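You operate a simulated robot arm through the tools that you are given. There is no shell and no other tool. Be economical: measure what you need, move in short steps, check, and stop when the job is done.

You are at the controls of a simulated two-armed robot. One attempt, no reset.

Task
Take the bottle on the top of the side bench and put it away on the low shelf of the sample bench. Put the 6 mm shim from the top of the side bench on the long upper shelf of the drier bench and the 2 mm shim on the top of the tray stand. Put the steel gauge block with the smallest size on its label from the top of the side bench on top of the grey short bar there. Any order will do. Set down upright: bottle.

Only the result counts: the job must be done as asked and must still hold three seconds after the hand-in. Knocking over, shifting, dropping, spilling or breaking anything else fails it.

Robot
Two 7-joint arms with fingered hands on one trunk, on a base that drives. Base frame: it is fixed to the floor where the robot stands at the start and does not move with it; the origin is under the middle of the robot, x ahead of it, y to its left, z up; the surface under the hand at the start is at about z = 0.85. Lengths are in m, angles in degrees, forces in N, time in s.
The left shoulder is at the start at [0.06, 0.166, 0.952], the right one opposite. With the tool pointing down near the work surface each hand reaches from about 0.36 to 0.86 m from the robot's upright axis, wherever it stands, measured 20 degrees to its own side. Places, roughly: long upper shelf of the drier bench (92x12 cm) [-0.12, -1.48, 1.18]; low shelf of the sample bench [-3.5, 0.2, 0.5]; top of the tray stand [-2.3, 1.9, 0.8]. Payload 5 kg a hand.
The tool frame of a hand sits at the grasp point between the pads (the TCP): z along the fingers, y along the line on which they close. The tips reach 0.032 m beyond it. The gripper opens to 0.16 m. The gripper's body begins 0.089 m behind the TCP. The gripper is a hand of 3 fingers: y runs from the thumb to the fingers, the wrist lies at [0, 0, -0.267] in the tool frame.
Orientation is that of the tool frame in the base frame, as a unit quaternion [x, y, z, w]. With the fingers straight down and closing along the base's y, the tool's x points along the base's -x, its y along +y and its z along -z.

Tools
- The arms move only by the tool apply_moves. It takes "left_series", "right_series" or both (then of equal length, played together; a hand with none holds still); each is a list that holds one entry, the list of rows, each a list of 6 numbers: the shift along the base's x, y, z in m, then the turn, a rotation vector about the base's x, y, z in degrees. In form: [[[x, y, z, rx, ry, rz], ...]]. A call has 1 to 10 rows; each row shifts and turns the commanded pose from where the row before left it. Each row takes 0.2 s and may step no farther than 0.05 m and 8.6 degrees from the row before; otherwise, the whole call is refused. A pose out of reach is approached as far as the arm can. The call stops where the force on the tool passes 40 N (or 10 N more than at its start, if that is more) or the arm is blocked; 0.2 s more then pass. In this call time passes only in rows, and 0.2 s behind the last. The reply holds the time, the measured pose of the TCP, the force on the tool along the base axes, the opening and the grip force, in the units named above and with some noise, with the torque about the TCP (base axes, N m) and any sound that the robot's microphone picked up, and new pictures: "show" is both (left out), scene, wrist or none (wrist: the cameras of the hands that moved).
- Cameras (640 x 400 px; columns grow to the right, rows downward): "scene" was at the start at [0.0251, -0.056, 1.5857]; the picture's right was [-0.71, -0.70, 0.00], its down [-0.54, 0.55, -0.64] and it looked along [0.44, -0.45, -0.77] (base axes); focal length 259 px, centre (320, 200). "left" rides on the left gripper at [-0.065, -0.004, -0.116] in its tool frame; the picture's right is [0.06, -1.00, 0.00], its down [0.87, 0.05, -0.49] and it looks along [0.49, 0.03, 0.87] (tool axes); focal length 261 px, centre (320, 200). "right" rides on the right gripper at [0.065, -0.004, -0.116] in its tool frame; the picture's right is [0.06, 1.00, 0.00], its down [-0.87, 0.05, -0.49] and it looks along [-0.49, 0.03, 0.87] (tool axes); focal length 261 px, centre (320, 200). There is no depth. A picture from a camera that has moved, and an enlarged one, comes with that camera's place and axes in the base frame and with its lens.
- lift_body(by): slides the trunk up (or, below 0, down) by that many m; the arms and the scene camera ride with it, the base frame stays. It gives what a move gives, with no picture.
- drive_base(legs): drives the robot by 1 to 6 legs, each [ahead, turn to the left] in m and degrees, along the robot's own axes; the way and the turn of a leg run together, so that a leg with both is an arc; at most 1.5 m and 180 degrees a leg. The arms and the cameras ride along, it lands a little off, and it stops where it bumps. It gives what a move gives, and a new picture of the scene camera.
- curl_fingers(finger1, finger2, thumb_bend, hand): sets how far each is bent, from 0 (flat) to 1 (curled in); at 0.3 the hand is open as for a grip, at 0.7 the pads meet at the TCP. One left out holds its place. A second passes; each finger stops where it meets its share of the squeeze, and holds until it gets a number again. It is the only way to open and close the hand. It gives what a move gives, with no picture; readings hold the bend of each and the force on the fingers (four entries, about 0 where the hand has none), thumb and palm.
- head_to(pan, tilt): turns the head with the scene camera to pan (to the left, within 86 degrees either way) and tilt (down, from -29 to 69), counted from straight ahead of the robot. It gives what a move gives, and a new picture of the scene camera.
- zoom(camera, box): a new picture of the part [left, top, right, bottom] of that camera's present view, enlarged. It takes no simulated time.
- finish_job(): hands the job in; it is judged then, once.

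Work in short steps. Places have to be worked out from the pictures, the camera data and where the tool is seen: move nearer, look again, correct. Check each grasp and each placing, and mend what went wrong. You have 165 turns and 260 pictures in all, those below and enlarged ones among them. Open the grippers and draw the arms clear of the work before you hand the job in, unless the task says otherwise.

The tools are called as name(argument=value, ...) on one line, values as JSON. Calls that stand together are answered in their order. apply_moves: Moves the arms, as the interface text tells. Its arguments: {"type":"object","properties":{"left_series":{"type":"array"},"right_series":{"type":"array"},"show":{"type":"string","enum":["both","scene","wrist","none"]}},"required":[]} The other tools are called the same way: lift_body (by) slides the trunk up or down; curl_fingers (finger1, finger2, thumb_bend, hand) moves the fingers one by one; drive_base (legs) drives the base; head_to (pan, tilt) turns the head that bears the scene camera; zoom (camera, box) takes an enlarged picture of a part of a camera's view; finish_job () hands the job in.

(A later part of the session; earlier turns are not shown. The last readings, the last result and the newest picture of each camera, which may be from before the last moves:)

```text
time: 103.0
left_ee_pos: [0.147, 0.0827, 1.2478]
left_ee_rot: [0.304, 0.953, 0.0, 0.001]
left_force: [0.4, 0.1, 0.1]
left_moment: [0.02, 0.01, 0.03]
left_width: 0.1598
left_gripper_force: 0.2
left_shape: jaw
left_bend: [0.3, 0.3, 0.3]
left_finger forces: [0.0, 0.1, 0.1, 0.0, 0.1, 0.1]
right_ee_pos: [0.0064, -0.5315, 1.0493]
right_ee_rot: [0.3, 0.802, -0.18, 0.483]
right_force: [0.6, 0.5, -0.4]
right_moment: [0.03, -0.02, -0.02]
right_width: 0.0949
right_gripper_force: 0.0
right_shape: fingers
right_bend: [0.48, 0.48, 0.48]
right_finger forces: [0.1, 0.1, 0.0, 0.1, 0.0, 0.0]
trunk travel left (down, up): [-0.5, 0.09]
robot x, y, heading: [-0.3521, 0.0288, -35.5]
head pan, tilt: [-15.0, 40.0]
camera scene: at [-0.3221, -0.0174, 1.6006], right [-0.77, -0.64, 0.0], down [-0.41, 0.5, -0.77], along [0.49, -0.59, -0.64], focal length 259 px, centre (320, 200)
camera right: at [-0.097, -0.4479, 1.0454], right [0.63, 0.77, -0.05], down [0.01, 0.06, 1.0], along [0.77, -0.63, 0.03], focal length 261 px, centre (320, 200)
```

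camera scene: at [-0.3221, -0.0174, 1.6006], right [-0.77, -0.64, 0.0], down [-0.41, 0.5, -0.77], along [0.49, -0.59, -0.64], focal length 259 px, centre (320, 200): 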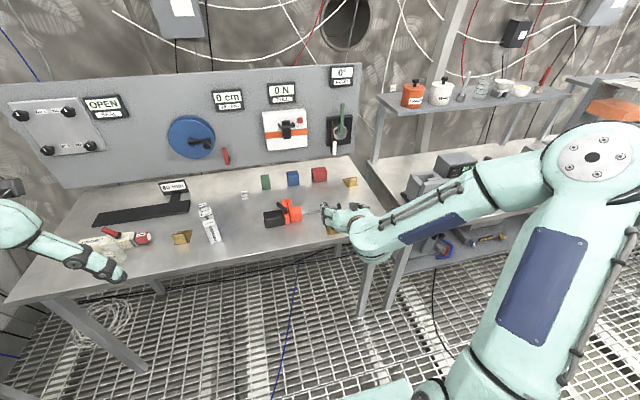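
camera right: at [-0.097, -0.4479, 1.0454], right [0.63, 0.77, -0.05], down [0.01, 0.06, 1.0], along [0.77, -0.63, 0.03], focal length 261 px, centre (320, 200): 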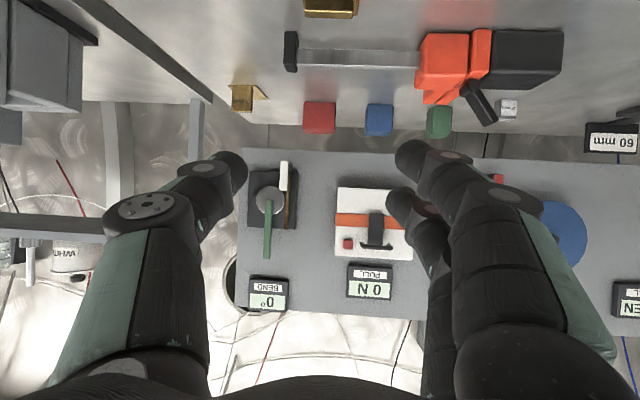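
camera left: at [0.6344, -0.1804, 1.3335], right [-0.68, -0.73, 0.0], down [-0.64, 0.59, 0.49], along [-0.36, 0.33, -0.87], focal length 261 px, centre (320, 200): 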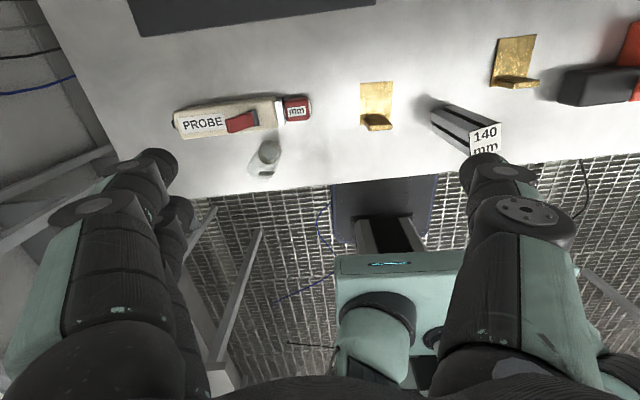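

Pose is right. I lower to a pre-grasp behind the tab and then advance along the finger direction.

apply_moves(right_series=[[[-0.007, 0.0067, -0.033, 0, 0, 0], [-0.007, 0.0067, -0.033, 0, 0, 0], [-0.007, 0.0067, -0.032, 0, 0, 0], [0.02, -0.0174, -0.014, 0, 0, 0], [0.02, -0.0174, -0.014, 0, 0, 0], [0, 0, 0, 0, 0, 0]]])

zoom(camera="scene", box=[300, 180, 400, 255])

```text
time: 104.4
left_ee_pos: [0.147, 0.0844, 1.2476]
left_ee_rot: [0.306, 0.952, -0.001, 0.0]
left_force: [0.2, -0.7, 0.0]
left_moment: [0.0, -0.01, -0.02]
left_width: 0.1601
left_gripper_force: 0.0
left_shape: jaw
left_bend: [0.3, 0.3, 0.3]
left_finger forces: [0.1, 0.0, 0.1, 0.1, 0.0, 0.0]
right_ee_pos: [0.0214, -0.5758, 1.0379]
right_ee_rot: [0.299, 0.803, -0.179, 0.484]
right_force: [0.6, 0.2, 0.5]
right_moment: [0.02, 0.02, 0.03]
right_width: 0.0956
right_gripper_force: 0.2
right_shape: fingers
right_bend: [0.48, 0.48, 0.48]
right_finger forces: [0.0, 0.0, 0.0, 0.1, 0.1, 0.1]
right hand out of reach, approached as far as the arm can: row 1, 2, 3, 4, 5
trunk travel left (down, up): [-0.5, 0.09]
robot x, y, heading: [-0.3538, 0.0316, -35.8]
head pan, tilt: [-15.0, 40.0]
camera scene: at [-0.3216, -0.0171, 1.6006], right [-0.77, -0.64, 0.0], down [-0.41, 0.5, -0.77], along [0.49, -0.59, -0.64], focal length 259 px, centre (320, 200)
camera right: at [-0.082, -0.4922, 1.0341], right [0.63, 0.77, -0.05], down [0.01, 0.06, 1.0], along [0.78, -0.63, 0.03], focal length 261 px, centre (320, 200)
```

scene: 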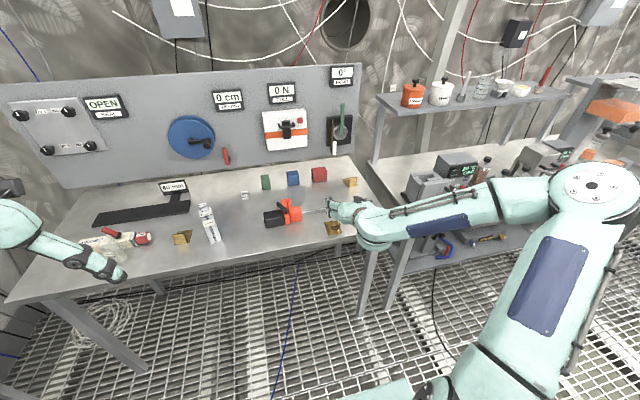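
right: 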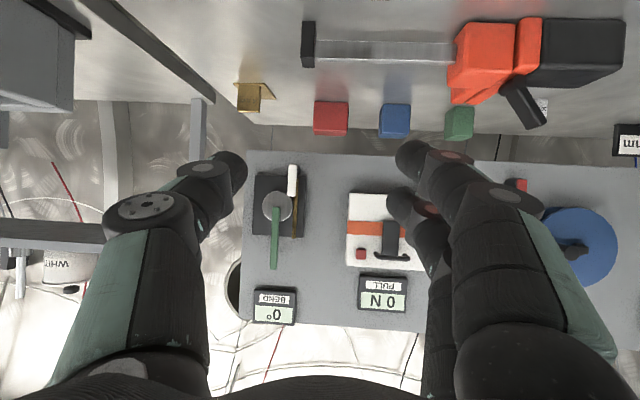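

```text
5.33 times, centred on (350, 218) of scene
camera zoom: at [-0.3216, -0.0171, 1.6006], right [-0.77, -0.64, 0.0], down [-0.41, 0.5, -0.77], along [0.49, -0.59, -0.64], focal length 1379 px, centre (160, 107)
```

zoom: 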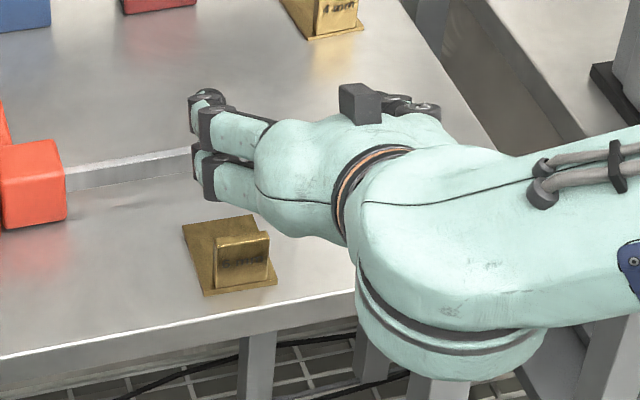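

This near-horizontal pose can't go lower at this trunk height, so I back the hand off in front of the bench, then lower the trunk instead.

apply_moves(right_series=[[[-0.011, 0.02, 0.003, 0, 0, 0], [-0.01, 0.02, 0.003, 0, 0, 0], [-0.01, 0.02, 0.003, 0, 0, 0], [0, 0, 0, 0, 0, 0]]], show="none")

lift_body(by=-0.15)

```text
time: 105.4
left_ee_pos: [0.1472, 0.0829, 1.247]
left_ee_rot: [0.306, 0.952, 0.0, 0.001]
left_force: [-0.5, -0.5, -0.3]
left_moment: [0.0, -0.01, -0.02]
left_width: 0.1599
left_gripper_force: 0.0
left_shape: jaw
left_bend: [0.3, 0.3, 0.3]
left_finger forces: [0.0, 0.1, 0.0, 0.0, 0.1, 0.0]
right_ee_pos: [-0.0108, -0.5156, 1.0448]
right_ee_rot: [0.3, 0.803, -0.18, 0.483]
right_force: [0.3, -1.0, 0.3]
right_moment: [0.0, 0.04, -0.01]
right_width: 0.0955
right_gripper_force: 0.1
right_shape: fingers
right_bend: [0.48, 0.48, 0.48]
right_finger forces: [0.0, 0.0, 0.1, 0.1, 0.0, 0.1]
trunk travel left (down, up): [-0.5, 0.09]
robot x, y, heading: [-0.3568, 0.0304, -35.3]
head pan, tilt: [-15.0, 40.0]
```

```text
time: 107.1
left_ee_pos: [0.1471, 0.0831, 1.097]
left_ee_rot: [0.305, 0.952, -0.001, -0.001]
left_force: [0.1, -0.4, 0.8]
left_moment: [0.01, 0.01, 0.0]
left_width: 0.16
left_gripper_force: 0.1
left_shape: jaw
left_bend: [0.3, 0.3, 0.3]
left_finger forces: [0.0, 0.0, 0.0, 0.1, 0.1, 0.1]
right_ee_pos: [-0.0092, -0.5157, 0.8942]
right_ee_rot: [0.299, 0.803, -0.179, 0.483]
right_force: [0.2, 0.4, 0.4]
right_moment: [-0.03, 0.01, -0.01]
right_width: 0.0952
right_gripper_force: 0.1
right_shape: fingers
right_bend: [0.48, 0.48, 0.48]
right_finger forces: [0.0, 0.0, 0.0, 0.1, 0.0, 0.0]
trunk travel left (down, up): [-0.35, 0.24]
robot x, y, heading: [-0.3526, 0.0332, -35.3]
head pan, tilt: [-15.0, 40.0]
```

Now TCP is at z 0.894, 10 cm in front of the tab. I raise 4 mm and approach halfway, then look.

apply_moves(right_series=[[[0.0, 0.0, 0.004, 0, 0, 0], [0.019, -0.0164, 0, 0, 0, 0], [0.019, -0.0164, 0, 0, 0, 0], [0, 0, 0, 0, 0, 0]]])

zoom(camera="scene", box=[290, 160, 390, 235])

```text
time: 108.1
left_ee_pos: [0.1477, 0.0821, 1.0974]
left_ee_rot: [0.304, 0.953, 0.0, 0.0]
left_force: [0.3, 0.6, -0.4]
left_moment: [-0.04, 0.03, -0.02]
left_width: 0.16
left_gripper_force: 0.0
left_shape: jaw
left_bend: [0.3, 0.3, 0.3]
left_finger forces: [0.0, 0.1, 0.0, 0.0, 0.0, 0.0]
right_ee_pos: [0.0282, -0.5504, 0.8982]
right_ee_rot: [0.301, 0.803, -0.181, 0.482]
right_force: [0.4, -0.5, 0.3]
right_moment: [0.01, -0.02, 0.02]
right_width: 0.0954
right_gripper_force: 0.1
right_shape: fingers
right_bend: [0.48, 0.48, 0.48]
right_finger forces: [0.1, 0.0, 0.0, 0.0, 0.0, 0.1]
trunk travel left (down, up): [-0.35, 0.24]
robot x, y, heading: [-0.355, 0.0304, -35.3]
head pan, tilt: [-15.0, 40.0]
camera scene: at [-0.3218, -0.0177, 1.4506], right [-0.77, -0.64, 0.0], down [-0.41, 0.5, -0.77], along [0.49, -0.59, -0.64], focal length 259 px, centre (320, 200)
camera right: at [-0.0746, -0.4677, 0.8947], right [0.63, 0.77, -0.05], down [0.01, 0.06, 1.0], along [0.77, -0.63, 0.02], focal length 261 px, centre (320, 200)
```

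scene: 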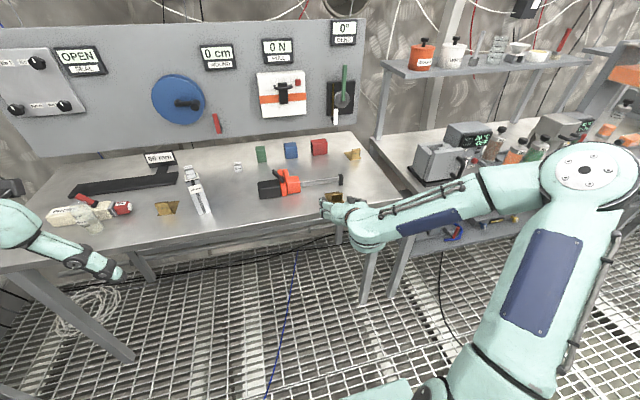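
right: 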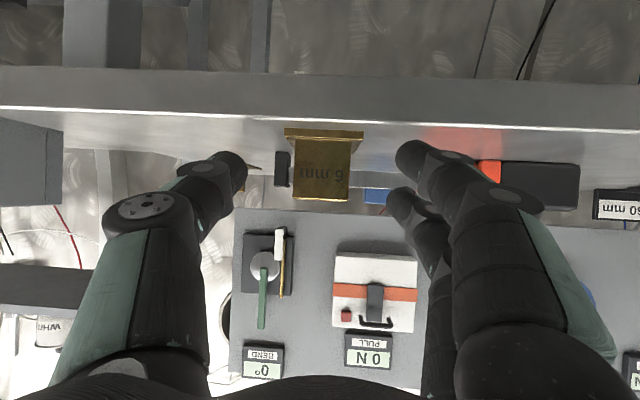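

```text
5.33 times, centred on (340, 198) of scene
camera zoom: at [-0.3218, -0.0177, 1.4506], right [-0.77, -0.64, 0.0], down [-0.41, 0.5, -0.77], along [0.49, -0.59, -0.64], focal length 1379 px, centre (213, 213)
```

zoom: 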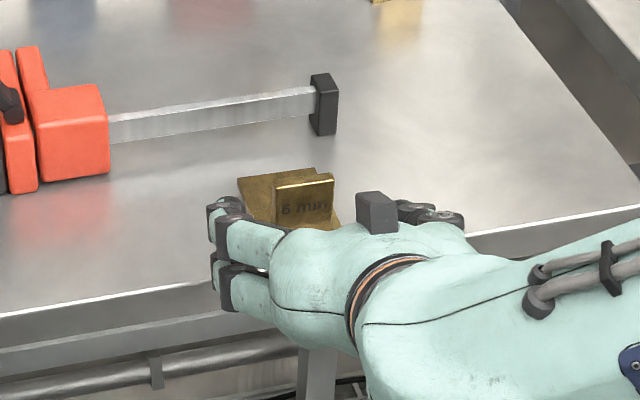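

The tab sits centrally between thumb and fingers. Advance the remaining 5 cm and look.

apply_moves(right_series=[[[0.0187, -0.0158, -0.001, 0, 0, 0], [0.0187, -0.0158, -0.001, 0, 0, 0], [0, 0, 0, 0, 0, 0]]], show="wrist")

curl_fingers(hand="right", finger1=0.7, finger2=0.7, thumb_bend=0.7)

zoom(camera="right", box=[200, 80, 440, 260])

```text
time: 108.9
left_ee_pos: [0.1466, 0.083, 1.0974]
left_ee_rot: [0.305, 0.952, 0.0, 0.0]
left_force: [-0.1, 0.3, 0.7]
left_moment: [0.0, 0.02, 0.01]
left_width: 0.1599
left_gripper_force: 0.1
left_shape: jaw
left_bend: [0.3, 0.3, 0.3]
left_finger forces: [0.0, 0.0, 0.1, 0.1, 0.0, 0.1]
right_ee_pos: [0.0665, -0.5802, 0.895]
right_ee_rot: [0.3, 0.803, -0.18, 0.483]
right_force: [-0.7, 0.6, -0.4]
right_moment: [-0.01, 0.02, -0.01]
right_width: 0.0954
right_gripper_force: 0.0
right_shape: fingers
right_bend: [0.48, 0.48, 0.48]
right_finger forces: [0.1, 0.1, 0.1, 0.0, 0.1, 0.0]
trunk travel left (down, up): [-0.35, 0.24]
robot x, y, heading: [-0.3519, 0.0316, -35.3]
head pan, tilt: [-15.0, 40.0]
camera right: at [-0.038, -0.4979, 0.8923], right [0.63, 0.77, -0.05], down [0.01, 0.06, 1.0], along [0.78, -0.63, 0.02], focal length 261 px, centre (320, 200)
```

right: 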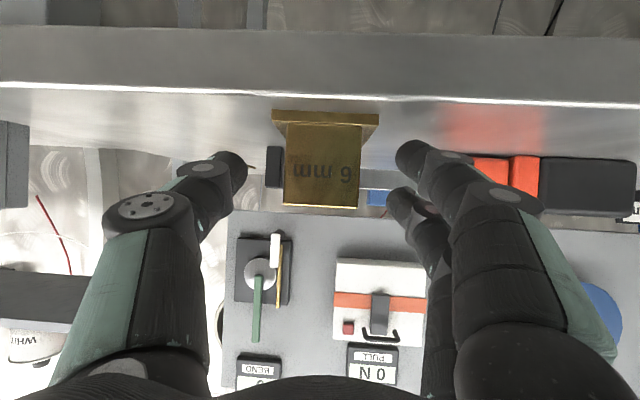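

```text
time: 109.9
left_ee_pos: [0.1471, 0.0831, 1.0969]
left_ee_rot: [0.305, 0.952, -0.001, 0.0]
left_force: [0.1, 0.6, 0.0]
left_moment: [0.0, 0.0, 0.03]
left_width: 0.1597
left_gripper_force: 0.0
left_shape: jaw
left_bend: [0.3, 0.3, 0.3]
left_finger forces: [0.0, 0.0, 0.1, 0.0, 0.1, 0.0]
right_ee_pos: [0.0658, -0.5811, 0.8955]
right_ee_rot: [0.3, 0.803, -0.18, 0.482]
right_force: [-0.1, -0.4, 1.1]
right_moment: [0.0, 0.04, -0.03]
right_width: 0.0126
right_gripper_force: 0.0
right_shape: fingers
right_bend: [0.7, 0.7, 0.7]
right_finger forces: [0.0, 0.0, 0.0, 0.0, 0.0, 0.0]
trunk travel left (down, up): [-0.35, 0.24]
robot x, y, heading: [-0.3539, 0.0354, -35.4]
head pan, tilt: [-15.0, 40.0]
```

```text
2.22 times, centred on (320, 170) of right
camera zoom: at [-0.0382, -0.4978, 0.8923], right [0.63, 0.77, -0.05], down [0.01, 0.06, 1.0], along [0.77, -0.63, 0.03], focal length 579 px, centre (320, 267)
```

zoom: 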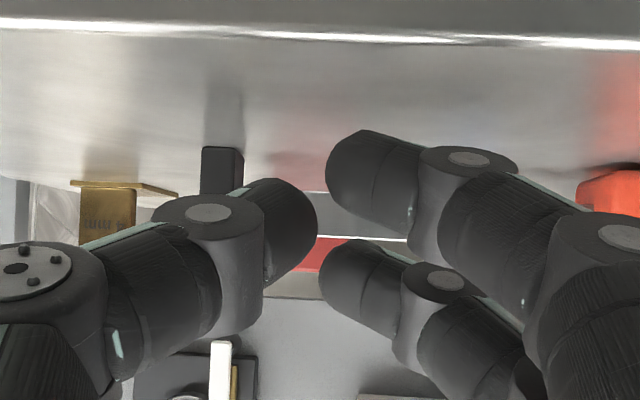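

The fingers closed on nothing — the shim isn't between them. I look where it is.

zoom(camera="scene", box=[270, 140, 390, 230])

zoom(camera="right", box=[0, 0, 640, 400])

```text
4.44 times, centred on (330, 185) of scene
camera zoom: at [-0.3218, -0.0178, 1.4506], right [-0.77, -0.64, 0.0], down [-0.41, 0.5, -0.77], along [0.49, -0.59, -0.64], focal length 1149 px, centre (276, 267)
```

zoom: 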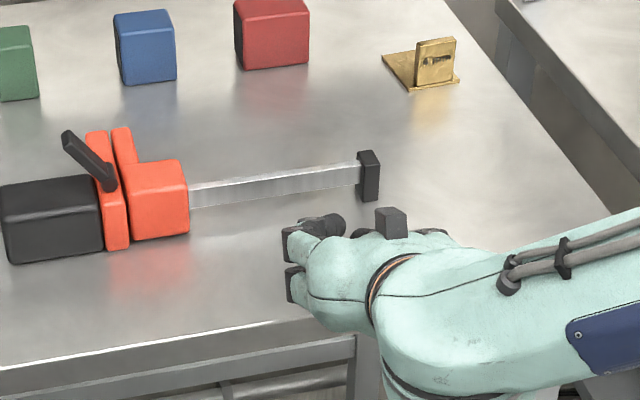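

```text
1.00 times, centred on (320, 200) of right (not enlarged: the box is as wide or as high as the picture)
camera zoom: at [-0.0382, -0.4978, 0.8923], right [0.63, 0.77, -0.05], down [0.01, 0.06, 1.0], along [0.77, -0.63, 0.03], focal length 261 px, centre (320, 200)
```

zoom: 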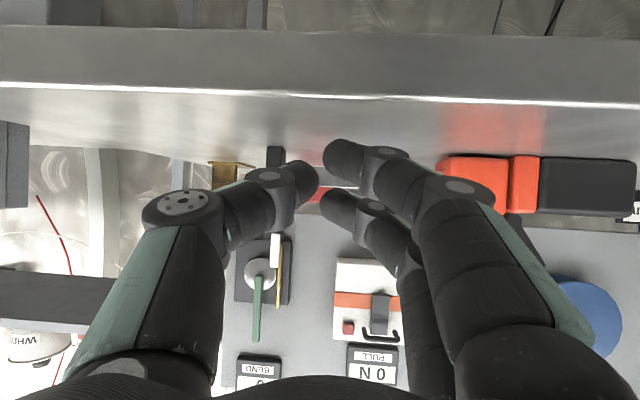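

The shim is gone from the bench. I look down toward the floor and around the hand.

head_to(pan=-15, tilt=65)

zoom(camera="scene", box=[240, 40, 440, 170])

```text
time: 110.8
left_ee_pos: [0.1463, 0.0831, 1.0985]
left_ee_rot: [0.305, 0.952, 0.001, 0.0]
left_force: [0.4, -0.5, 0.5]
left_moment: [-0.01, -0.02, 0.0]
left_width: 0.1601
left_gripper_force: 0.2
left_shape: jaw
left_bend: [0.3, 0.3, 0.3]
left_finger forces: [0.1, 0.1, 0.0, 0.0, 0.0, 0.0]
right_ee_pos: [0.0655, -0.5808, 0.896]
right_ee_rot: [0.299, 0.803, -0.18, 0.483]
right_force: [-0.6, -0.8, -0.1]
right_moment: [-0.06, 0.0, -0.02]
right_width: 0.0126
right_gripper_force: 0.1
right_shape: fingers
right_bend: [0.7, 0.7, 0.7]
right_finger forces: [0.1, 0.0, 0.1, 0.0, 0.0, 0.0]
trunk travel left (down, up): [-0.35, 0.24]
robot x, y, heading: [-0.3541, 0.0292, -35.5]
head pan, tilt: [-15.0, 65.0]
camera scene: at [-0.3372, 0.0009, 1.4183], right [-0.77, -0.64, 0.0], down [-0.58, 0.7, -0.42], along [0.27, -0.33, -0.91], focal length 259 px, centre (320, 200)
```

scene: 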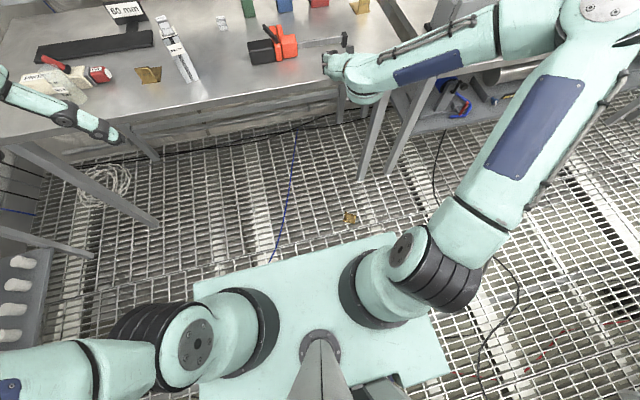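

```text
3.08 times, centred on (340, 105) of scene
camera zoom: at [-0.3372, 0.0009, 1.4183], right [-0.77, -0.64, 0.0], down [-0.58, 0.7, -0.42], along [0.27, -0.33, -0.91], focal length 796 px, centre (258, 492)
```

zoom: 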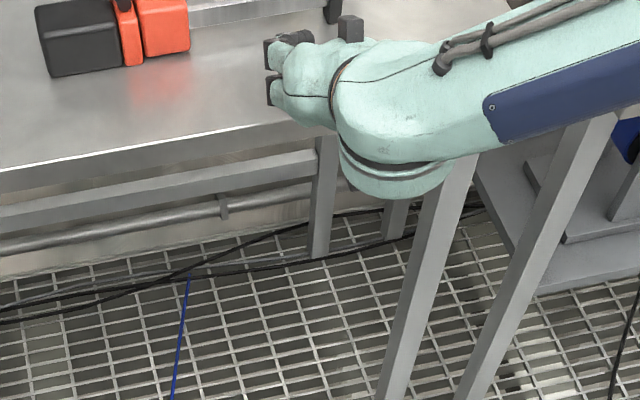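

The shim fell on the floor grating in front of me. It should be recoverable; I zoom on it.

zoom(camera="scene", box=[318, 197, 378, 237])

```text
10.00 times, centred on (348, 217) of scene
camera zoom: at [-0.3372, 0.0009, 1.4183], right [-0.77, -0.64, 0.0], down [-0.58, 0.7, -0.42], along [0.27, -0.33, -0.91], focal length 2586 px, centre (40, 30)
```

zoom: 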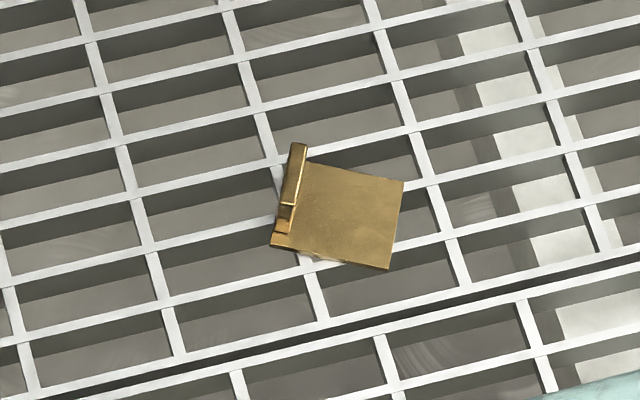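

It landed upright: plate flat on the grating, tab at ≈(-0.100,-0.515), tab plane along ~117°/-63°. Better idea: grip its faces with a forward-pitched hand with the tab plane pointing away from me. I retract the hand from the bench, then turn to heading -63°.

apply_moves(right_series=[[[-0.015, 0.013, 0.01, 0, 0, 0], [-0.034, 0.029, 0.01, 0, 0, 0], [-0.034, 0.029, 0.01, 0, 0, 0], [-0.034, 0.029, 0.01, 0, 0, 0], [-0.034, 0.029, 0.0, 0, 0, 0]]], show="none")

drive_base(legs=[[-0.05, 0], [0, -27.5]])

head_to(pan=0, tilt=65)

```text
time: 112.0
left_ee_pos: [0.1469, 0.0849, 1.0981]
left_ee_rot: [0.305, 0.952, 0.0, -0.001]
left_force: [-0.7, -0.1, 0.0]
left_moment: [-0.04, -0.03, 0.01]
left_width: 0.16
left_gripper_force: 0.0
left_shape: jaw
left_bend: [0.3, 0.3, 0.3]
left_finger forces: [0.1, 0.0, 0.0, 0.0, 0.0, 0.0]
right_ee_pos: [-0.0364, -0.4832, 0.9648]
right_ee_rot: [0.3, 0.803, -0.18, 0.482]
right_force: [0.2, 1.2, -0.4]
right_moment: [-0.02, 0.01, -0.07]
right_width: 0.0128
right_gripper_force: 0.1
right_shape: fingers
right_bend: [0.7, 0.7, 0.7]
right_finger forces: [0.1, 0.0, 0.0, 0.0, 0.0, 0.1]
right hand out of reach, approached as far as the arm can: row 4, 5
trunk travel left (down, up): [-0.35, 0.24]
robot x, y, heading: [-0.3514, 0.0309, -35.6]
head pan, tilt: [-15.0, 65.0]
```

```text
time: 114.4
left_ee_pos: [0.0714, -0.1267, 1.0973]
left_ee_rot: [0.525, 0.851, 0.001, 0.0]
left_force: [-0.4, 0.3, -0.3]
left_moment: [-0.01, 0.0, -0.04]
left_width: 0.1596
left_gripper_force: 0.0
left_shape: jaw
left_bend: [0.3, 0.3, 0.3]
left_finger forces: [0.0, 0.1, 0.1, 0.0, 0.1, 0.0]
right_ee_pos: [-0.3528, -0.5449, 0.9647]
right_ee_rot: [0.485, 0.708, -0.29, 0.424]
right_force: [-0.6, 0.4, 0.9]
right_moment: [-0.01, 0.0, 0.02]
right_width: 0.0125
right_gripper_force: 0.0
right_shape: fingers
right_bend: [0.7, 0.7, 0.7]
right_finger forces: [0.0, 0.0, 0.0, 0.0, 0.1, 0.1]
trunk travel left (down, up): [-0.35, 0.24]
robot x, y, heading: [-0.3921, 0.0623, -63.4]
head pan, tilt: [-15.0, 65.0]
camera scene: at [-0.394, 0.0268, 1.4183], right [-0.98, -0.2, 0.0], down [-0.18, 0.89, -0.42], along [0.09, -0.41, -0.91], focal length 259 px, centre (320, 200)
```

scene: 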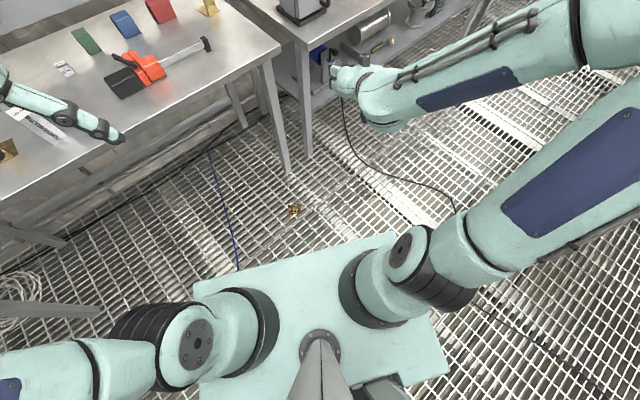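

```text
time: 115.1
left_ee_pos: [0.0721, -0.1277, 1.0969]
left_ee_rot: [0.525, 0.851, 0.0, 0.0]
left_force: [0.7, -0.7, -0.3]
left_moment: [0.05, 0.01, -0.01]
left_width: 0.16
left_gripper_force: 0.0
left_shape: jaw
left_bend: [0.3, 0.3, 0.3]
left_finger forces: [0.0, 0.0, 0.1, 0.1, 0.0, 0.0]
right_ee_pos: [-0.353, -0.5439, 0.9637]
right_ee_rot: [0.485, 0.708, -0.29, 0.424]
right_force: [-0.5, -0.5, 0.5]
right_moment: [0.01, -0.01, 0.01]
right_width: 0.0127
right_gripper_force: 0.2
right_shape: fingers
right_bend: [0.7, 0.7, 0.7]
right_finger forces: [0.0, 0.0, 0.0, 0.0, 0.1, 0.0]
trunk travel left (down, up): [-0.35, 0.24]
robot x, y, heading: [-0.3955, 0.0597, -63.4]
head pan, tilt: [0.0, 65.0]
camera scene: at [-0.3788, 0.0321, 1.4183], right [-0.89, -0.45, 0.0], down [-0.41, 0.81, -0.42], along [0.19, -0.38, -0.91], focal length 259 px, centre (320, 200)
```

scene: 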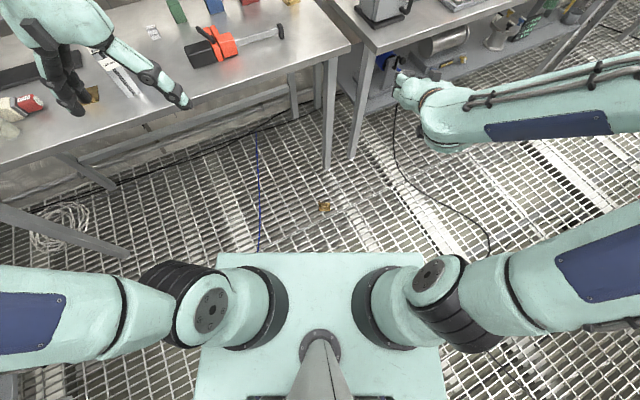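

I re-locate the shim from here, while pulling the left hand back and un-pitching the right hand.

zoom(camera="scene", box=[300, 190, 350, 222])

apply_moves(left_series=[[[-0.017, 0.033, 0, 0, 0, 0], [-0.017, 0.033, 0, 0, 0, 0], [-0.017, 0.033, 0, 0, 0, 0], [-0.017, 0.033, 0, 0, 0, 0], [0, 0, 0, 0, 0, 0], [0, 0, 0, 0, 0, 0]]], right_series=[[[0.03, 0.02, -0.01, 7.15, 3.58, 1.2], [0.03, 0.02, -0.01, 7.15, 3.58, 1.2], [0.03, 0.02, -0.01, 7.15, 3.58, 1.2], [0.03, 0.02, -0.01, 7.15, 3.58, 1.2], [0.03, 0.02, -0.01, 0, 0, 1.0], [0.02, 0.0, 0.0, 0, 0, 0]]], show="none")

curl_fingers(hand="right", finger1=0.52, finger2=0.52, thumb_bend=0.52)

lift_body(by=-0.34)

```text
12.50 times, centred on (325, 206) of scene
camera zoom: at [-0.3788, 0.0321, 1.4183], right [-0.89, -0.45, 0.0], down [-0.41, 0.81, -0.42], along [0.19, -0.38, -0.91], focal length 3233 px, centre (258, 125)
```

zoom: 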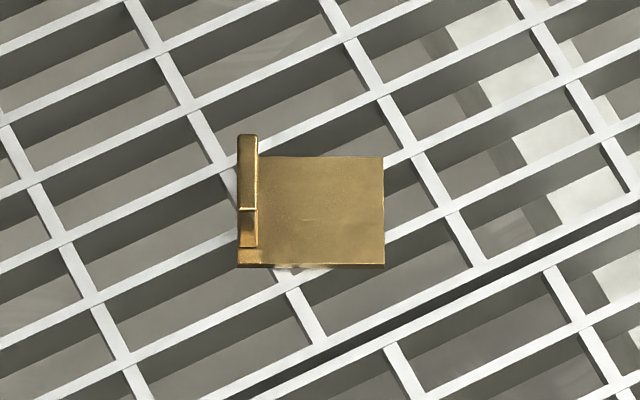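

```text
time: 116.5
left_ee_pos: [0.0033, 0.0048, 1.0939]
left_ee_rot: [0.526, 0.851, 0.001, 0.0]
left_force: [0.2, 0.4, 0.4]
left_moment: [-0.01, 0.01, 0.02]
left_width: 0.1596
left_gripper_force: 0.1
left_shape: jaw
left_bend: [0.3, 0.3, 0.3]
left_finger forces: [0.0, 0.0, 0.0, 0.0, 0.0, 0.0]
right_ee_pos: [-0.181, -0.4432, 0.9155]
right_ee_rot: [0.498, 0.828, -0.145, 0.213]
right_force: [1.0, -0.9, -0.3]
right_moment: [0.03, 0.01, -0.03]
right_width: 0.0127
right_gripper_force: 0.2
right_shape: fingers
right_bend: [0.7, 0.7, 0.7]
right_finger forces: [0.0, 0.1, 0.0, 0.0, 0.1, 0.1]
trunk travel left (down, up): [-0.35, 0.24]
robot x, y, heading: [-0.3963, 0.0659, -63.2]
head pan, tilt: [0.0, 65.0]
```

```text
time: 117.5
left_ee_pos: [0.0032, 0.0048, 1.0939]
left_ee_rot: [0.525, 0.851, 0.0, -0.001]
left_force: [0.9, 0.6, 0.1]
left_moment: [0.02, -0.02, -0.02]
left_width: 0.1597
left_gripper_force: 0.1
left_shape: jaw
left_bend: [0.3, 0.3, 0.3]
left_finger forces: [0.1, 0.0, 0.0, 0.0, 0.0, 0.1]
right_ee_pos: [-0.1808, -0.444, 0.9149]
right_ee_rot: [0.499, 0.827, -0.145, 0.214]
right_force: [0.1, 0.2, -1.0]
right_moment: [0.02, -0.01, 0.02]
right_width: 0.0784
right_gripper_force: 0.0
right_shape: fingers
right_bend: [0.52, 0.52, 0.52]
right_finger forces: [0.0, 0.1, 0.0, 0.1, 0.1, 0.1]
trunk travel left (down, up): [-0.35, 0.24]
robot x, y, heading: [-0.3973, 0.0629, -63.4]
head pan, tilt: [0.0, 65.0]
```

```text
time: 120.9
left_ee_pos: [0.003, 0.0042, 0.7526]
left_ee_rot: [0.525, 0.851, 0.0, 0.0]
left_force: [0.6, 0.1, 0.8]
left_moment: [-0.01, -0.04, 0.0]
left_width: 0.1598
left_gripper_force: 0.1
left_shape: jaw
left_bend: [0.3, 0.3, 0.3]
left_finger forces: [0.0, 0.0, 0.0, 0.0, 0.0, 0.0]
right_ee_pos: [-0.1813, -0.4435, 0.5759]
right_ee_rot: [0.498, 0.828, -0.145, 0.214]
right_force: [-0.1, -1.0, -0.6]
right_moment: [-0.01, 0.02, 0.02]
right_width: 0.0784
right_gripper_force: 0.1
right_shape: fingers
right_bend: [0.52, 0.52, 0.52]
right_finger forces: [0.0, 0.0, 0.1, 0.0, 0.0, 0.0]
trunk travel left (down, up): [-0.01, 0.58]
robot x, y, heading: [-0.3949, 0.059, -63.4]
head pan, tilt: [0.0, 65.0]
```

The shim aligns exactly with my heading; tab centre (-0.0995,-0.515). I descend with the pitched hand toward it, stopping ~8 cm above.

apply_moves(right_series=[[[0.0078, -0.00635, -0.045, 0, 0, 0], [0.0078, -0.00635, -0.045, 0, 0, 0], [0.0078, -0.00635, -0.045, 0, 0, 0], [0.0078, -0.00635, -0.045, 0, 0, 0], [0.0078, -0.00635, -0.045, 0, 0, 0], [0.0078, -0.00635, -0.045, 0, 0, 0], [0.0078, -0.00635, -0.045, 0, 0, 0], [0.0078, -0.00635, -0.045, 0, 0, 0], [0.0078, -0.00635, -0.045, 0, 0, 0], [0.0078, -0.00635, -0.038, 0, 0, 0]]])

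```text
time: 123.1
left_ee_pos: [0.0037, 0.0034, 0.7548]
left_ee_rot: [0.525, 0.851, 0.0, 0.0]
left_force: [0.1, -0.1, -0.6]
left_moment: [-0.03, -0.02, -0.03]
left_width: 0.1599
left_gripper_force: 0.0
left_shape: jaw
left_bend: [0.3, 0.3, 0.3]
left_finger forces: [0.1, 0.1, 0.0, 0.1, 0.0, 0.0]
right_ee_pos: [-0.1054, -0.5086, 0.1312]
right_ee_rot: [0.498, 0.828, -0.145, 0.214]
right_force: [0.9, -0.1, 0.7]
right_moment: [0.02, -0.02, -0.03]
right_width: 0.0787
right_gripper_force: 0.1
right_shape: fingers
right_bend: [0.52, 0.52, 0.52]
right_finger forces: [0.1, 0.1, 0.1, 0.1, 0.1, 0.1]
trunk travel left (down, up): [-0.01, 0.58]
robot x, y, heading: [-0.3936, 0.0591, -63.3]
head pan, tilt: [0.0, 65.0]
camera scene: at [-0.3788, 0.0324, 1.0784], right [-0.89, -0.45, 0.0], down [-0.41, 0.81, -0.42], along [0.19, -0.38, -0.91], focal length 259 px, centre (320, 200)
camera right: at [-0.1603, -0.4092, 0.1991], right [0.86, 0.51, -0.06], down [0.3, -0.41, 0.86], along [0.41, -0.75, -0.51], focal length 261 px, centre (320, 200)
```

scene: 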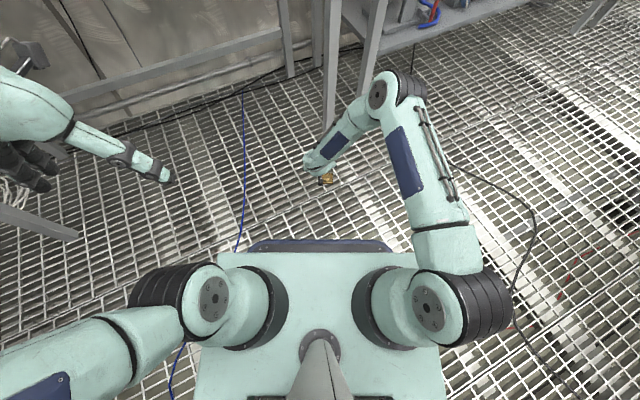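
right: 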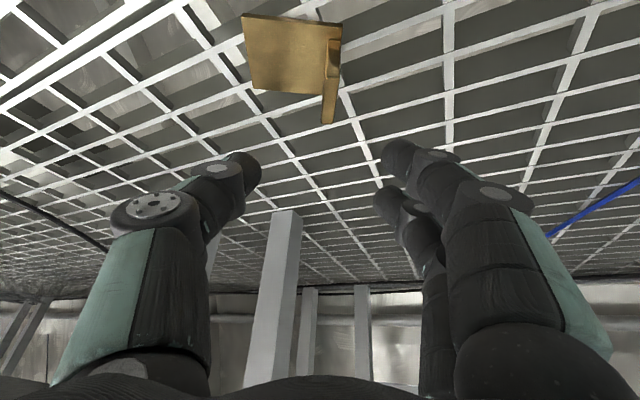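

Reach is fine. I try pitching 15° more (to 45°) here, which will help at the shelf.

apply_moves(right_series=[[[0, 0, 0, -6.7, -3.36, 0], [0, 0, 0, -6.7, -3.36, 0], [0, 0, 0, 0, 0, 0]]])

```text
time: 123.9
left_ee_pos: [0.0033, 0.0033, 0.754]
left_ee_rot: [0.525, 0.851, 0.0, 0.0]
left_force: [-0.1, -1.3, -1.5]
left_moment: [0.01, -0.02, 0.0]
left_width: 0.1602
left_gripper_force: 0.0
left_shape: jaw
left_bend: [0.3, 0.3, 0.3]
left_finger forces: [0.0, 0.1, 0.0, 0.1, 0.1, 0.0]
right_ee_pos: [-0.1043, -0.5073, 0.1315]
right_ee_rot: [0.478, 0.791, -0.212, 0.319]
right_force: [-0.4, 0.0, 0.3]
right_moment: [-0.05, -0.01, 0.02]
right_width: 0.0786
right_gripper_force: 0.0
right_shape: fingers
right_bend: [0.52, 0.52, 0.52]
right_finger forces: [0.1, 0.1, 0.0, 0.1, 0.0, 0.0]
trunk travel left (down, up): [-0.01, 0.58]
robot x, y, heading: [-0.3959, 0.0604, -63.0]
head pan, tilt: [0.0, 65.0]
camera scene: at [-0.3787, 0.0322, 1.0783], right [-0.89, -0.45, 0.0], down [-0.41, 0.81, -0.42], along [0.19, -0.38, -0.91], focal length 259 px, centre (320, 200)
camera right: at [-0.166, -0.3958, 0.1677], right [0.87, 0.49, -0.07], down [0.2, -0.2, 0.96], along [0.46, -0.85, -0.27], focal length 261 px, centre (320, 200)
```

scene: 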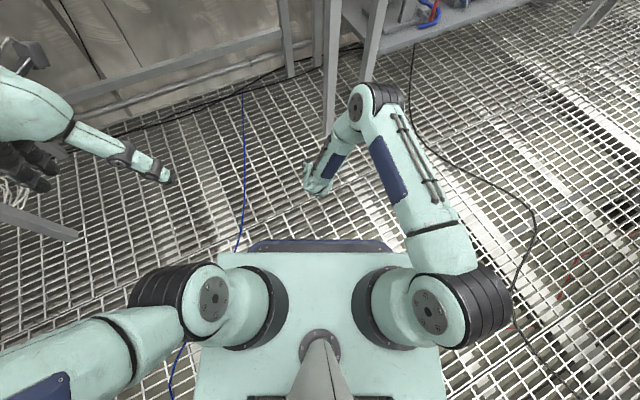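
right: 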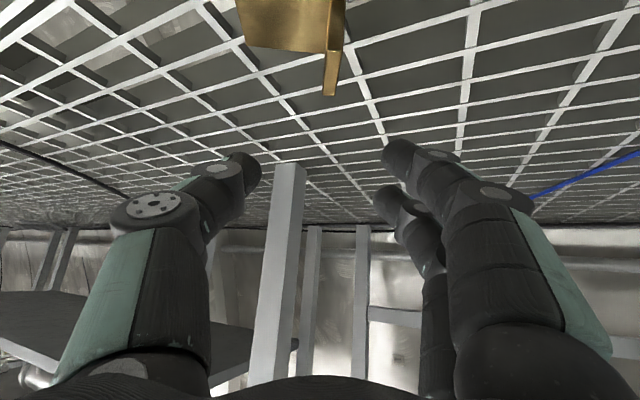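

45° works. I lower onto the tab.

apply_moves(right_series=[[[-0.0007, 0.0035, -0.03, 0, 0, 0], [0, 0, -0.03, 0, 0, 0], [0, 0, -0.015, 0, 0, 0], [0, 0, -0.006, 0, 0, 0], [0, 0, 0, 0, 0, 0]]], show="wrist")

```text
time: 125.1
left_ee_pos: [0.0034, 0.0033, 0.7542]
left_ee_rot: [0.526, 0.85, 0.0, 0.0]
left_force: [0.1, -0.4, 0.5]
left_moment: [-0.03, 0.02, 0.02]
left_width: 0.1599
left_gripper_force: 0.2
left_shape: jaw
left_bend: [0.3, 0.3, 0.3]
left_finger forces: [0.1, 0.0, 0.0, 0.1, 0.1, 0.0]
right_ee_pos: [-0.1034, -0.5044, 0.0517]
right_ee_rot: [0.478, 0.791, -0.211, 0.318]
right_force: [-0.7, 0.2, -0.3]
right_moment: [0.03, -0.01, 0.0]
right_width: 0.0784
right_gripper_force: 0.1
right_shape: fingers
right_bend: [0.52, 0.52, 0.52]
right_finger forces: [0.1, 0.0, 0.0, 0.0, 0.1, 0.0]
trunk travel left (down, up): [-0.01, 0.58]
robot x, y, heading: [-0.391, 0.0608, -63.4]
head pan, tilt: [0.0, 65.0]
camera right: at [-0.1654, -0.392, 0.0874], right [0.87, 0.49, -0.07], down [0.2, -0.2, 0.96], along [0.46, -0.85, -0.27], focal length 261 px, centre (320, 200)
```

right: 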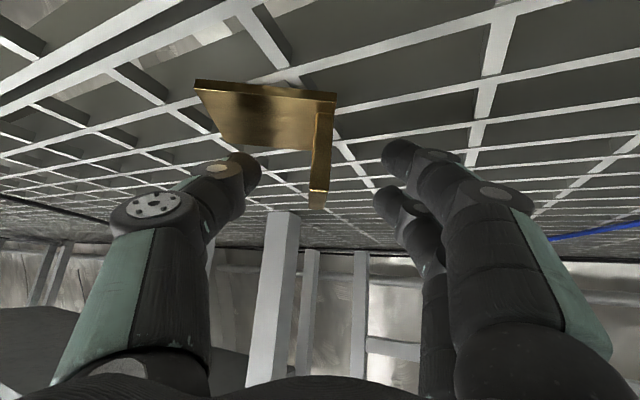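

Tab is centred sideways; fingers are at its upper part. I nudge 6 mm lower and forward and close evenly.

apply_moves(right_series=[[[0.003, -0.006, -0.004, 0, 0, 0], [0, 0, -0.002, 0, 0, 0], [0, 0, 0, 0, 0, 0]]], show="none")

curl_fingers(hand="right", finger1=0.72, finger2=0.72, thumb_bend=0.72)

zoom(camera="right", box=[180, 60, 440, 250])

```text
time: 125.9
left_ee_pos: [0.0035, 0.0042, 0.7546]
left_ee_rot: [0.525, 0.851, 0.0, 0.0]
left_force: [-0.7, 0.7, -0.7]
left_moment: [0.01, 0.0, -0.03]
left_width: 0.1599
left_gripper_force: 0.0
left_shape: jaw
left_bend: [0.3, 0.3, 0.3]
left_finger forces: [0.1, 0.0, 0.0, 0.0, 0.0, 0.1]
right_ee_pos: [-0.1019, -0.5088, 0.0451]
right_ee_rot: [0.478, 0.791, -0.21, 0.318]
right_force: [0.3, 0.7, 0.5]
right_moment: [-0.01, 0.01, -0.01]
right_width: 0.0785
right_gripper_force: 0.0
right_shape: fingers
right_bend: [0.52, 0.52, 0.52]
right_finger forces: [0.1, 0.0, 0.0, 0.0, 0.0, 0.0]
trunk travel left (down, up): [-0.01, 0.58]
robot x, y, heading: [-0.3945, 0.0602, -63.4]
head pan, tilt: [0.0, 65.0]
```

```text
time: 126.9
left_ee_pos: [0.0036, 0.0048, 0.7543]
left_ee_rot: [0.525, 0.851, 0.001, 0.0]
left_force: [1.2, 0.1, -0.4]
left_moment: [-0.01, 0.01, -0.03]
left_width: 0.1601
left_gripper_force: 0.1
left_shape: jaw
left_bend: [0.3, 0.3, 0.3]
left_finger forces: [0.0, 0.0, 0.0, 0.0, 0.0, 0.0]
right_ee_pos: [-0.1001, -0.5093, 0.0463]
right_ee_rot: [0.476, 0.792, -0.211, 0.319]
right_force: [-0.2, 0.8, 1.0]
right_moment: [-0.03, -0.01, -0.01]
right_width: 0.0168
right_gripper_force: 8.2
right_shape: fingers
right_bend: [0.7, 0.71, 0.69]
right_finger forces: [4.3, 3.9, 0.1, 0.1, 8.0, 0.1]
trunk travel left (down, up): [-0.01, 0.58]
robot x, y, heading: [-0.3911, 0.0611, -63.1]
head pan, tilt: [0.0, 65.0]
```

```text
2.11 times, centred on (310, 155) of right
camera zoom: at [-0.1625, -0.3977, 0.0813], right [0.87, 0.49, -0.07], down [0.2, -0.2, 0.96], along [0.46, -0.85, -0.27], focal length 549 px, centre (341, 295)
```

zoom: 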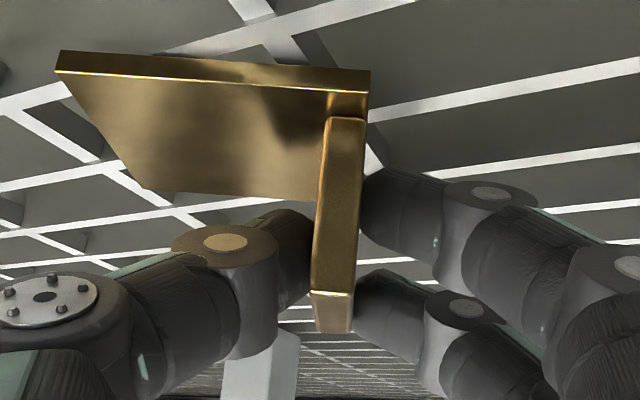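

Good flat grip (8.2 N). I lift by 10 cm, back away from the bench, and raise the trunk.

apply_moves(right_series=[[[0, 0, 0.02, 0, 0, 0], [0, 0, 0.03, 0, 0, 0], [0, 0, 0.04, 0, 0, 0], [0, 0, 0.04, 0, 0, 0], [0, 0, 0, 0, 0, 0]]], show="wrist")

drive_base(legs=[[-0.25, 0]])

lift_body(by=0.49)

```text
time: 128.1
left_ee_pos: [0.0043, 0.0043, 0.7545]
left_ee_rot: [0.525, 0.851, -0.001, 0.0]
left_force: [0.4, 0.5, -0.7]
left_moment: [-0.04, 0.0, -0.02]
left_width: 0.1603
left_gripper_force: 0.0
left_shape: jaw
left_bend: [0.3, 0.3, 0.3]
left_finger forces: [0.0, 0.1, 0.0, 0.1, 0.0, 0.0]
right_ee_pos: [-0.1013, -0.5073, 0.1739]
right_ee_rot: [0.478, 0.791, -0.212, 0.318]
right_force: [0.5, -0.7, -1.6]
right_moment: [0.03, -0.01, -0.02]
right_width: 0.0169
right_gripper_force: 7.9
right_shape: fingers
right_bend: [0.71, 0.71, 0.69]
right_finger forces: [4.1, 3.7, 0.1, 0.0, 8.2, 0.0]
trunk travel left (down, up): [-0.01, 0.58]
robot x, y, heading: [-0.3929, 0.063, -63.3]
head pan, tilt: [0.0, 65.0]
camera right: at [-0.1626, -0.3962, 0.2106], right [0.87, 0.49, -0.07], down [0.2, -0.2, 0.96], along [0.46, -0.85, -0.27], focal length 261 px, centre (320, 200)
```

right: 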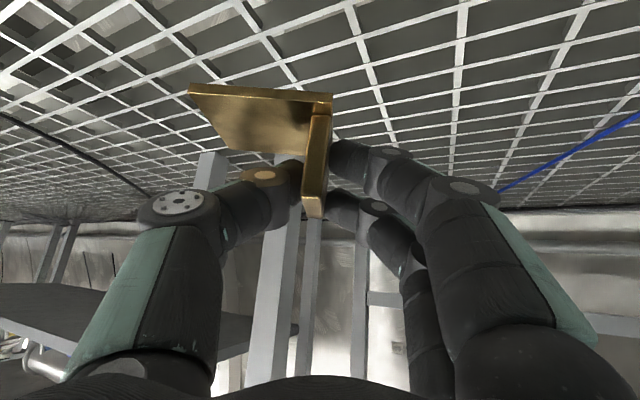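

```text
time: 129.9
left_ee_pos: [-0.1078, 0.224, 0.7545]
left_ee_rot: [0.524, 0.852, 0.0, 0.0]
left_force: [0.4, -0.3, -0.2]
left_moment: [-0.02, -0.05, 0.0]
left_width: 0.1599
left_gripper_force: 0.0
left_shape: jaw
left_bend: [0.3, 0.3, 0.3]
left_finger forces: [0.0, 0.0, 0.1, 0.0, 0.0, 0.0]
right_ee_pos: [-0.2105, -0.2875, 0.174]
right_ee_rot: [0.476, 0.792, -0.211, 0.319]
right_force: [-0.1, -0.4, -1.3]
right_moment: [-0.01, 0.02, 0.01]
right_width: 0.0171
right_gripper_force: 7.5
right_shape: fingers
right_bend: [0.71, 0.71, 0.69]
right_finger forces: [4.0, 3.7, 0.1, 0.0, 8.0, 0.1]
trunk travel left (down, up): [-0.01, 0.58]
robot x, y, heading: [-0.503, 0.2804, -63.2]
head pan, tilt: [0.0, 65.0]
camera scene: at [-0.4894, 0.2516, 1.0783], right [-0.89, -0.45, 0.0], down [-0.41, 0.81, -0.42], along [0.19, -0.38, -0.91], focal length 259 px, centre (320, 200)
```

scene: 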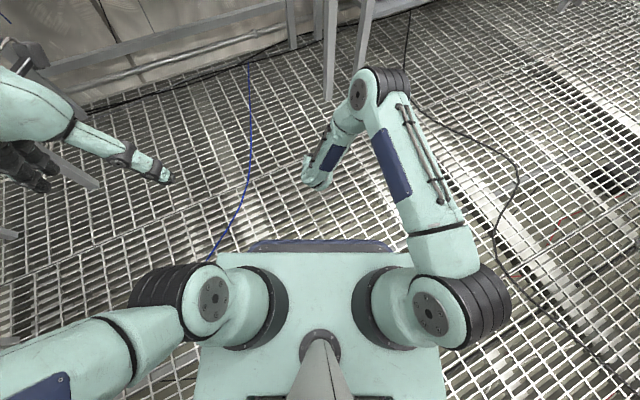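

```text
refused: 0.49 is not a number from -0.4 to 0.4
```

lift_body(by=0.4)

lift_body(by=0.17)

apply_moves(right_series=[[[-0.005, 0.005, 0.045, 0, 0, 0], [-0.005, 0.005, 0.045, 0, 0, 0], [-0.005, 0.005, 0.045, 0, 0, 0], [-0.005, 0.005, 0.045, 0, 0, 0], [-0.005, 0.005, 0.045, 0, 0, 0], [0, 0, 0.045, 0, 0, 0], [0, 0, 0.045, 0, 0, 0], [0, 0, 0.045, 0, 0, 0], [0, 0, 0.045, 0, 0, 0], [0, 0, 0.045, 0, 0, 0]]])

```text
time: 133.7
left_ee_pos: [-0.1063, 0.2244, 1.1535]
left_ee_rot: [0.524, 0.852, 0.0, 0.0]
left_force: [0.0, -1.3, 0.5]
left_moment: [0.03, -0.01, -0.02]
left_width: 0.1599
left_gripper_force: 0.0
left_shape: jaw
left_bend: [0.3, 0.3, 0.3]
left_finger forces: [0.1, 0.0, 0.0, 0.1, 0.0, 0.0]
right_ee_pos: [-0.2111, -0.2878, 0.576]
right_ee_rot: [0.477, 0.791, -0.211, 0.319]
right_force: [0.3, 0.0, -1.0]
right_moment: [0.02, 0.0, -0.01]
right_width: 0.0169
right_gripper_force: 8.6
right_shape: fingers
right_bend: [0.71, 0.71, 0.69]
right_finger forces: [4.1, 3.6, 0.1, 0.0, 8.0, 0.1]
trunk travel left (down, up): [-0.41, 0.18]
robot x, y, heading: [-0.5014, 0.2804, -63.0]
head pan, tilt: [0.0, 65.0]
```

```text
time: 135.6
left_ee_pos: [-0.1072, 0.2241, 1.3238]
left_ee_rot: [0.524, 0.852, 0.0, 0.0]
left_force: [-0.9, -0.1, 0.6]
left_moment: [0.02, 0.0, 0.02]
left_width: 0.1598
left_gripper_force: 0.1
left_shape: jaw
left_bend: [0.3, 0.3, 0.3]
left_finger forces: [0.0, 0.0, 0.0, 0.0, 0.0, 0.0]
right_ee_pos: [-0.2095, -0.2888, 0.7441]
right_ee_rot: [0.475, 0.793, -0.21, 0.319]
right_force: [0.1, -0.3, -0.5]
right_moment: [0.02, -0.01, -0.02]
right_width: 0.017
right_gripper_force: 8.1
right_shape: fingers
right_bend: [0.71, 0.71, 0.69]
right_finger forces: [4.1, 3.7, 0.0, 0.0, 8.0, 0.0]
trunk travel left (down, up): [-0.58, 0.01]
robot x, y, heading: [-0.5045, 0.2825, -63.1]
head pan, tilt: [0.0, 65.0]
```

```text
time: 137.8
left_ee_pos: [-0.1071, 0.2257, 1.3237]
left_ee_rot: [0.524, 0.852, 0.0, 0.0]
left_force: [0.3, -0.6, -1.1]
left_moment: [-0.05, -0.03, -0.02]
left_width: 0.1598
left_gripper_force: 0.0
left_shape: jaw
left_bend: [0.3, 0.3, 0.3]
left_finger forces: [0.0, 0.1, 0.1, 0.1, 0.1, 0.0]
right_ee_pos: [-0.2342, -0.2638, 1.1945]
right_ee_rot: [0.475, 0.792, -0.211, 0.319]
right_force: [-0.1, -0.1, -1.4]
right_moment: [-0.02, 0.01, 0.0]
right_width: 0.0169
right_gripper_force: 7.5
right_shape: fingers
right_bend: [0.71, 0.71, 0.69]
right_finger forces: [4.0, 3.6, 0.0, 0.0, 8.0, 0.0]
trunk travel left (down, up): [-0.58, 0.01]
robot x, y, heading: [-0.5025, 0.2826, -63.3]
head pan, tilt: [0.0, 65.0]
camera scene: at [-0.4902, 0.2522, 1.6482], right [-0.89, -0.45, 0.0], down [-0.41, 0.81, -0.42], along [0.19, -0.38, -0.91], focal length 259 px, centre (320, 200)
camera right: at [-0.2971, -0.1524, 1.232], right [0.87, 0.5, -0.07], down [0.2, -0.2, 0.96], along [0.46, -0.84, -0.27], focal length 261 px, centre (320, 200)
```

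scene: 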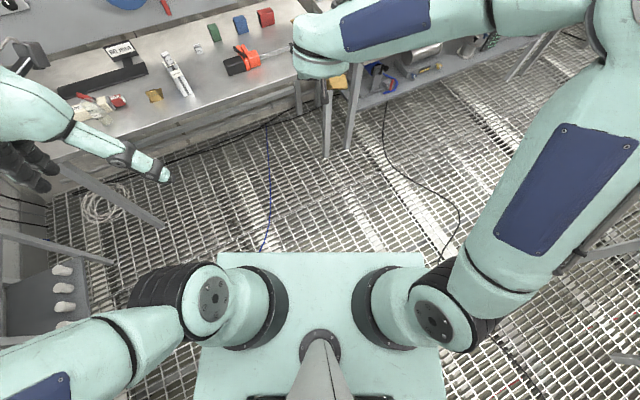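
right: 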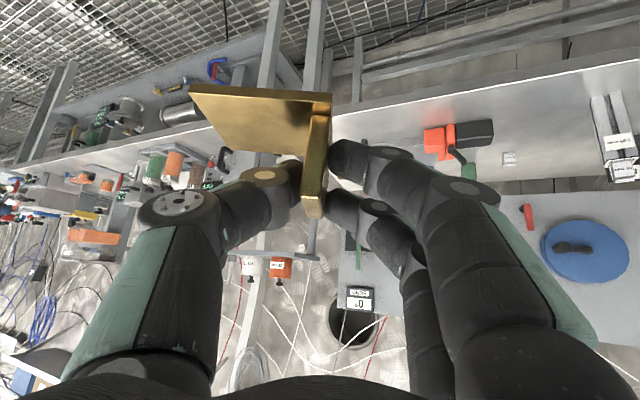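

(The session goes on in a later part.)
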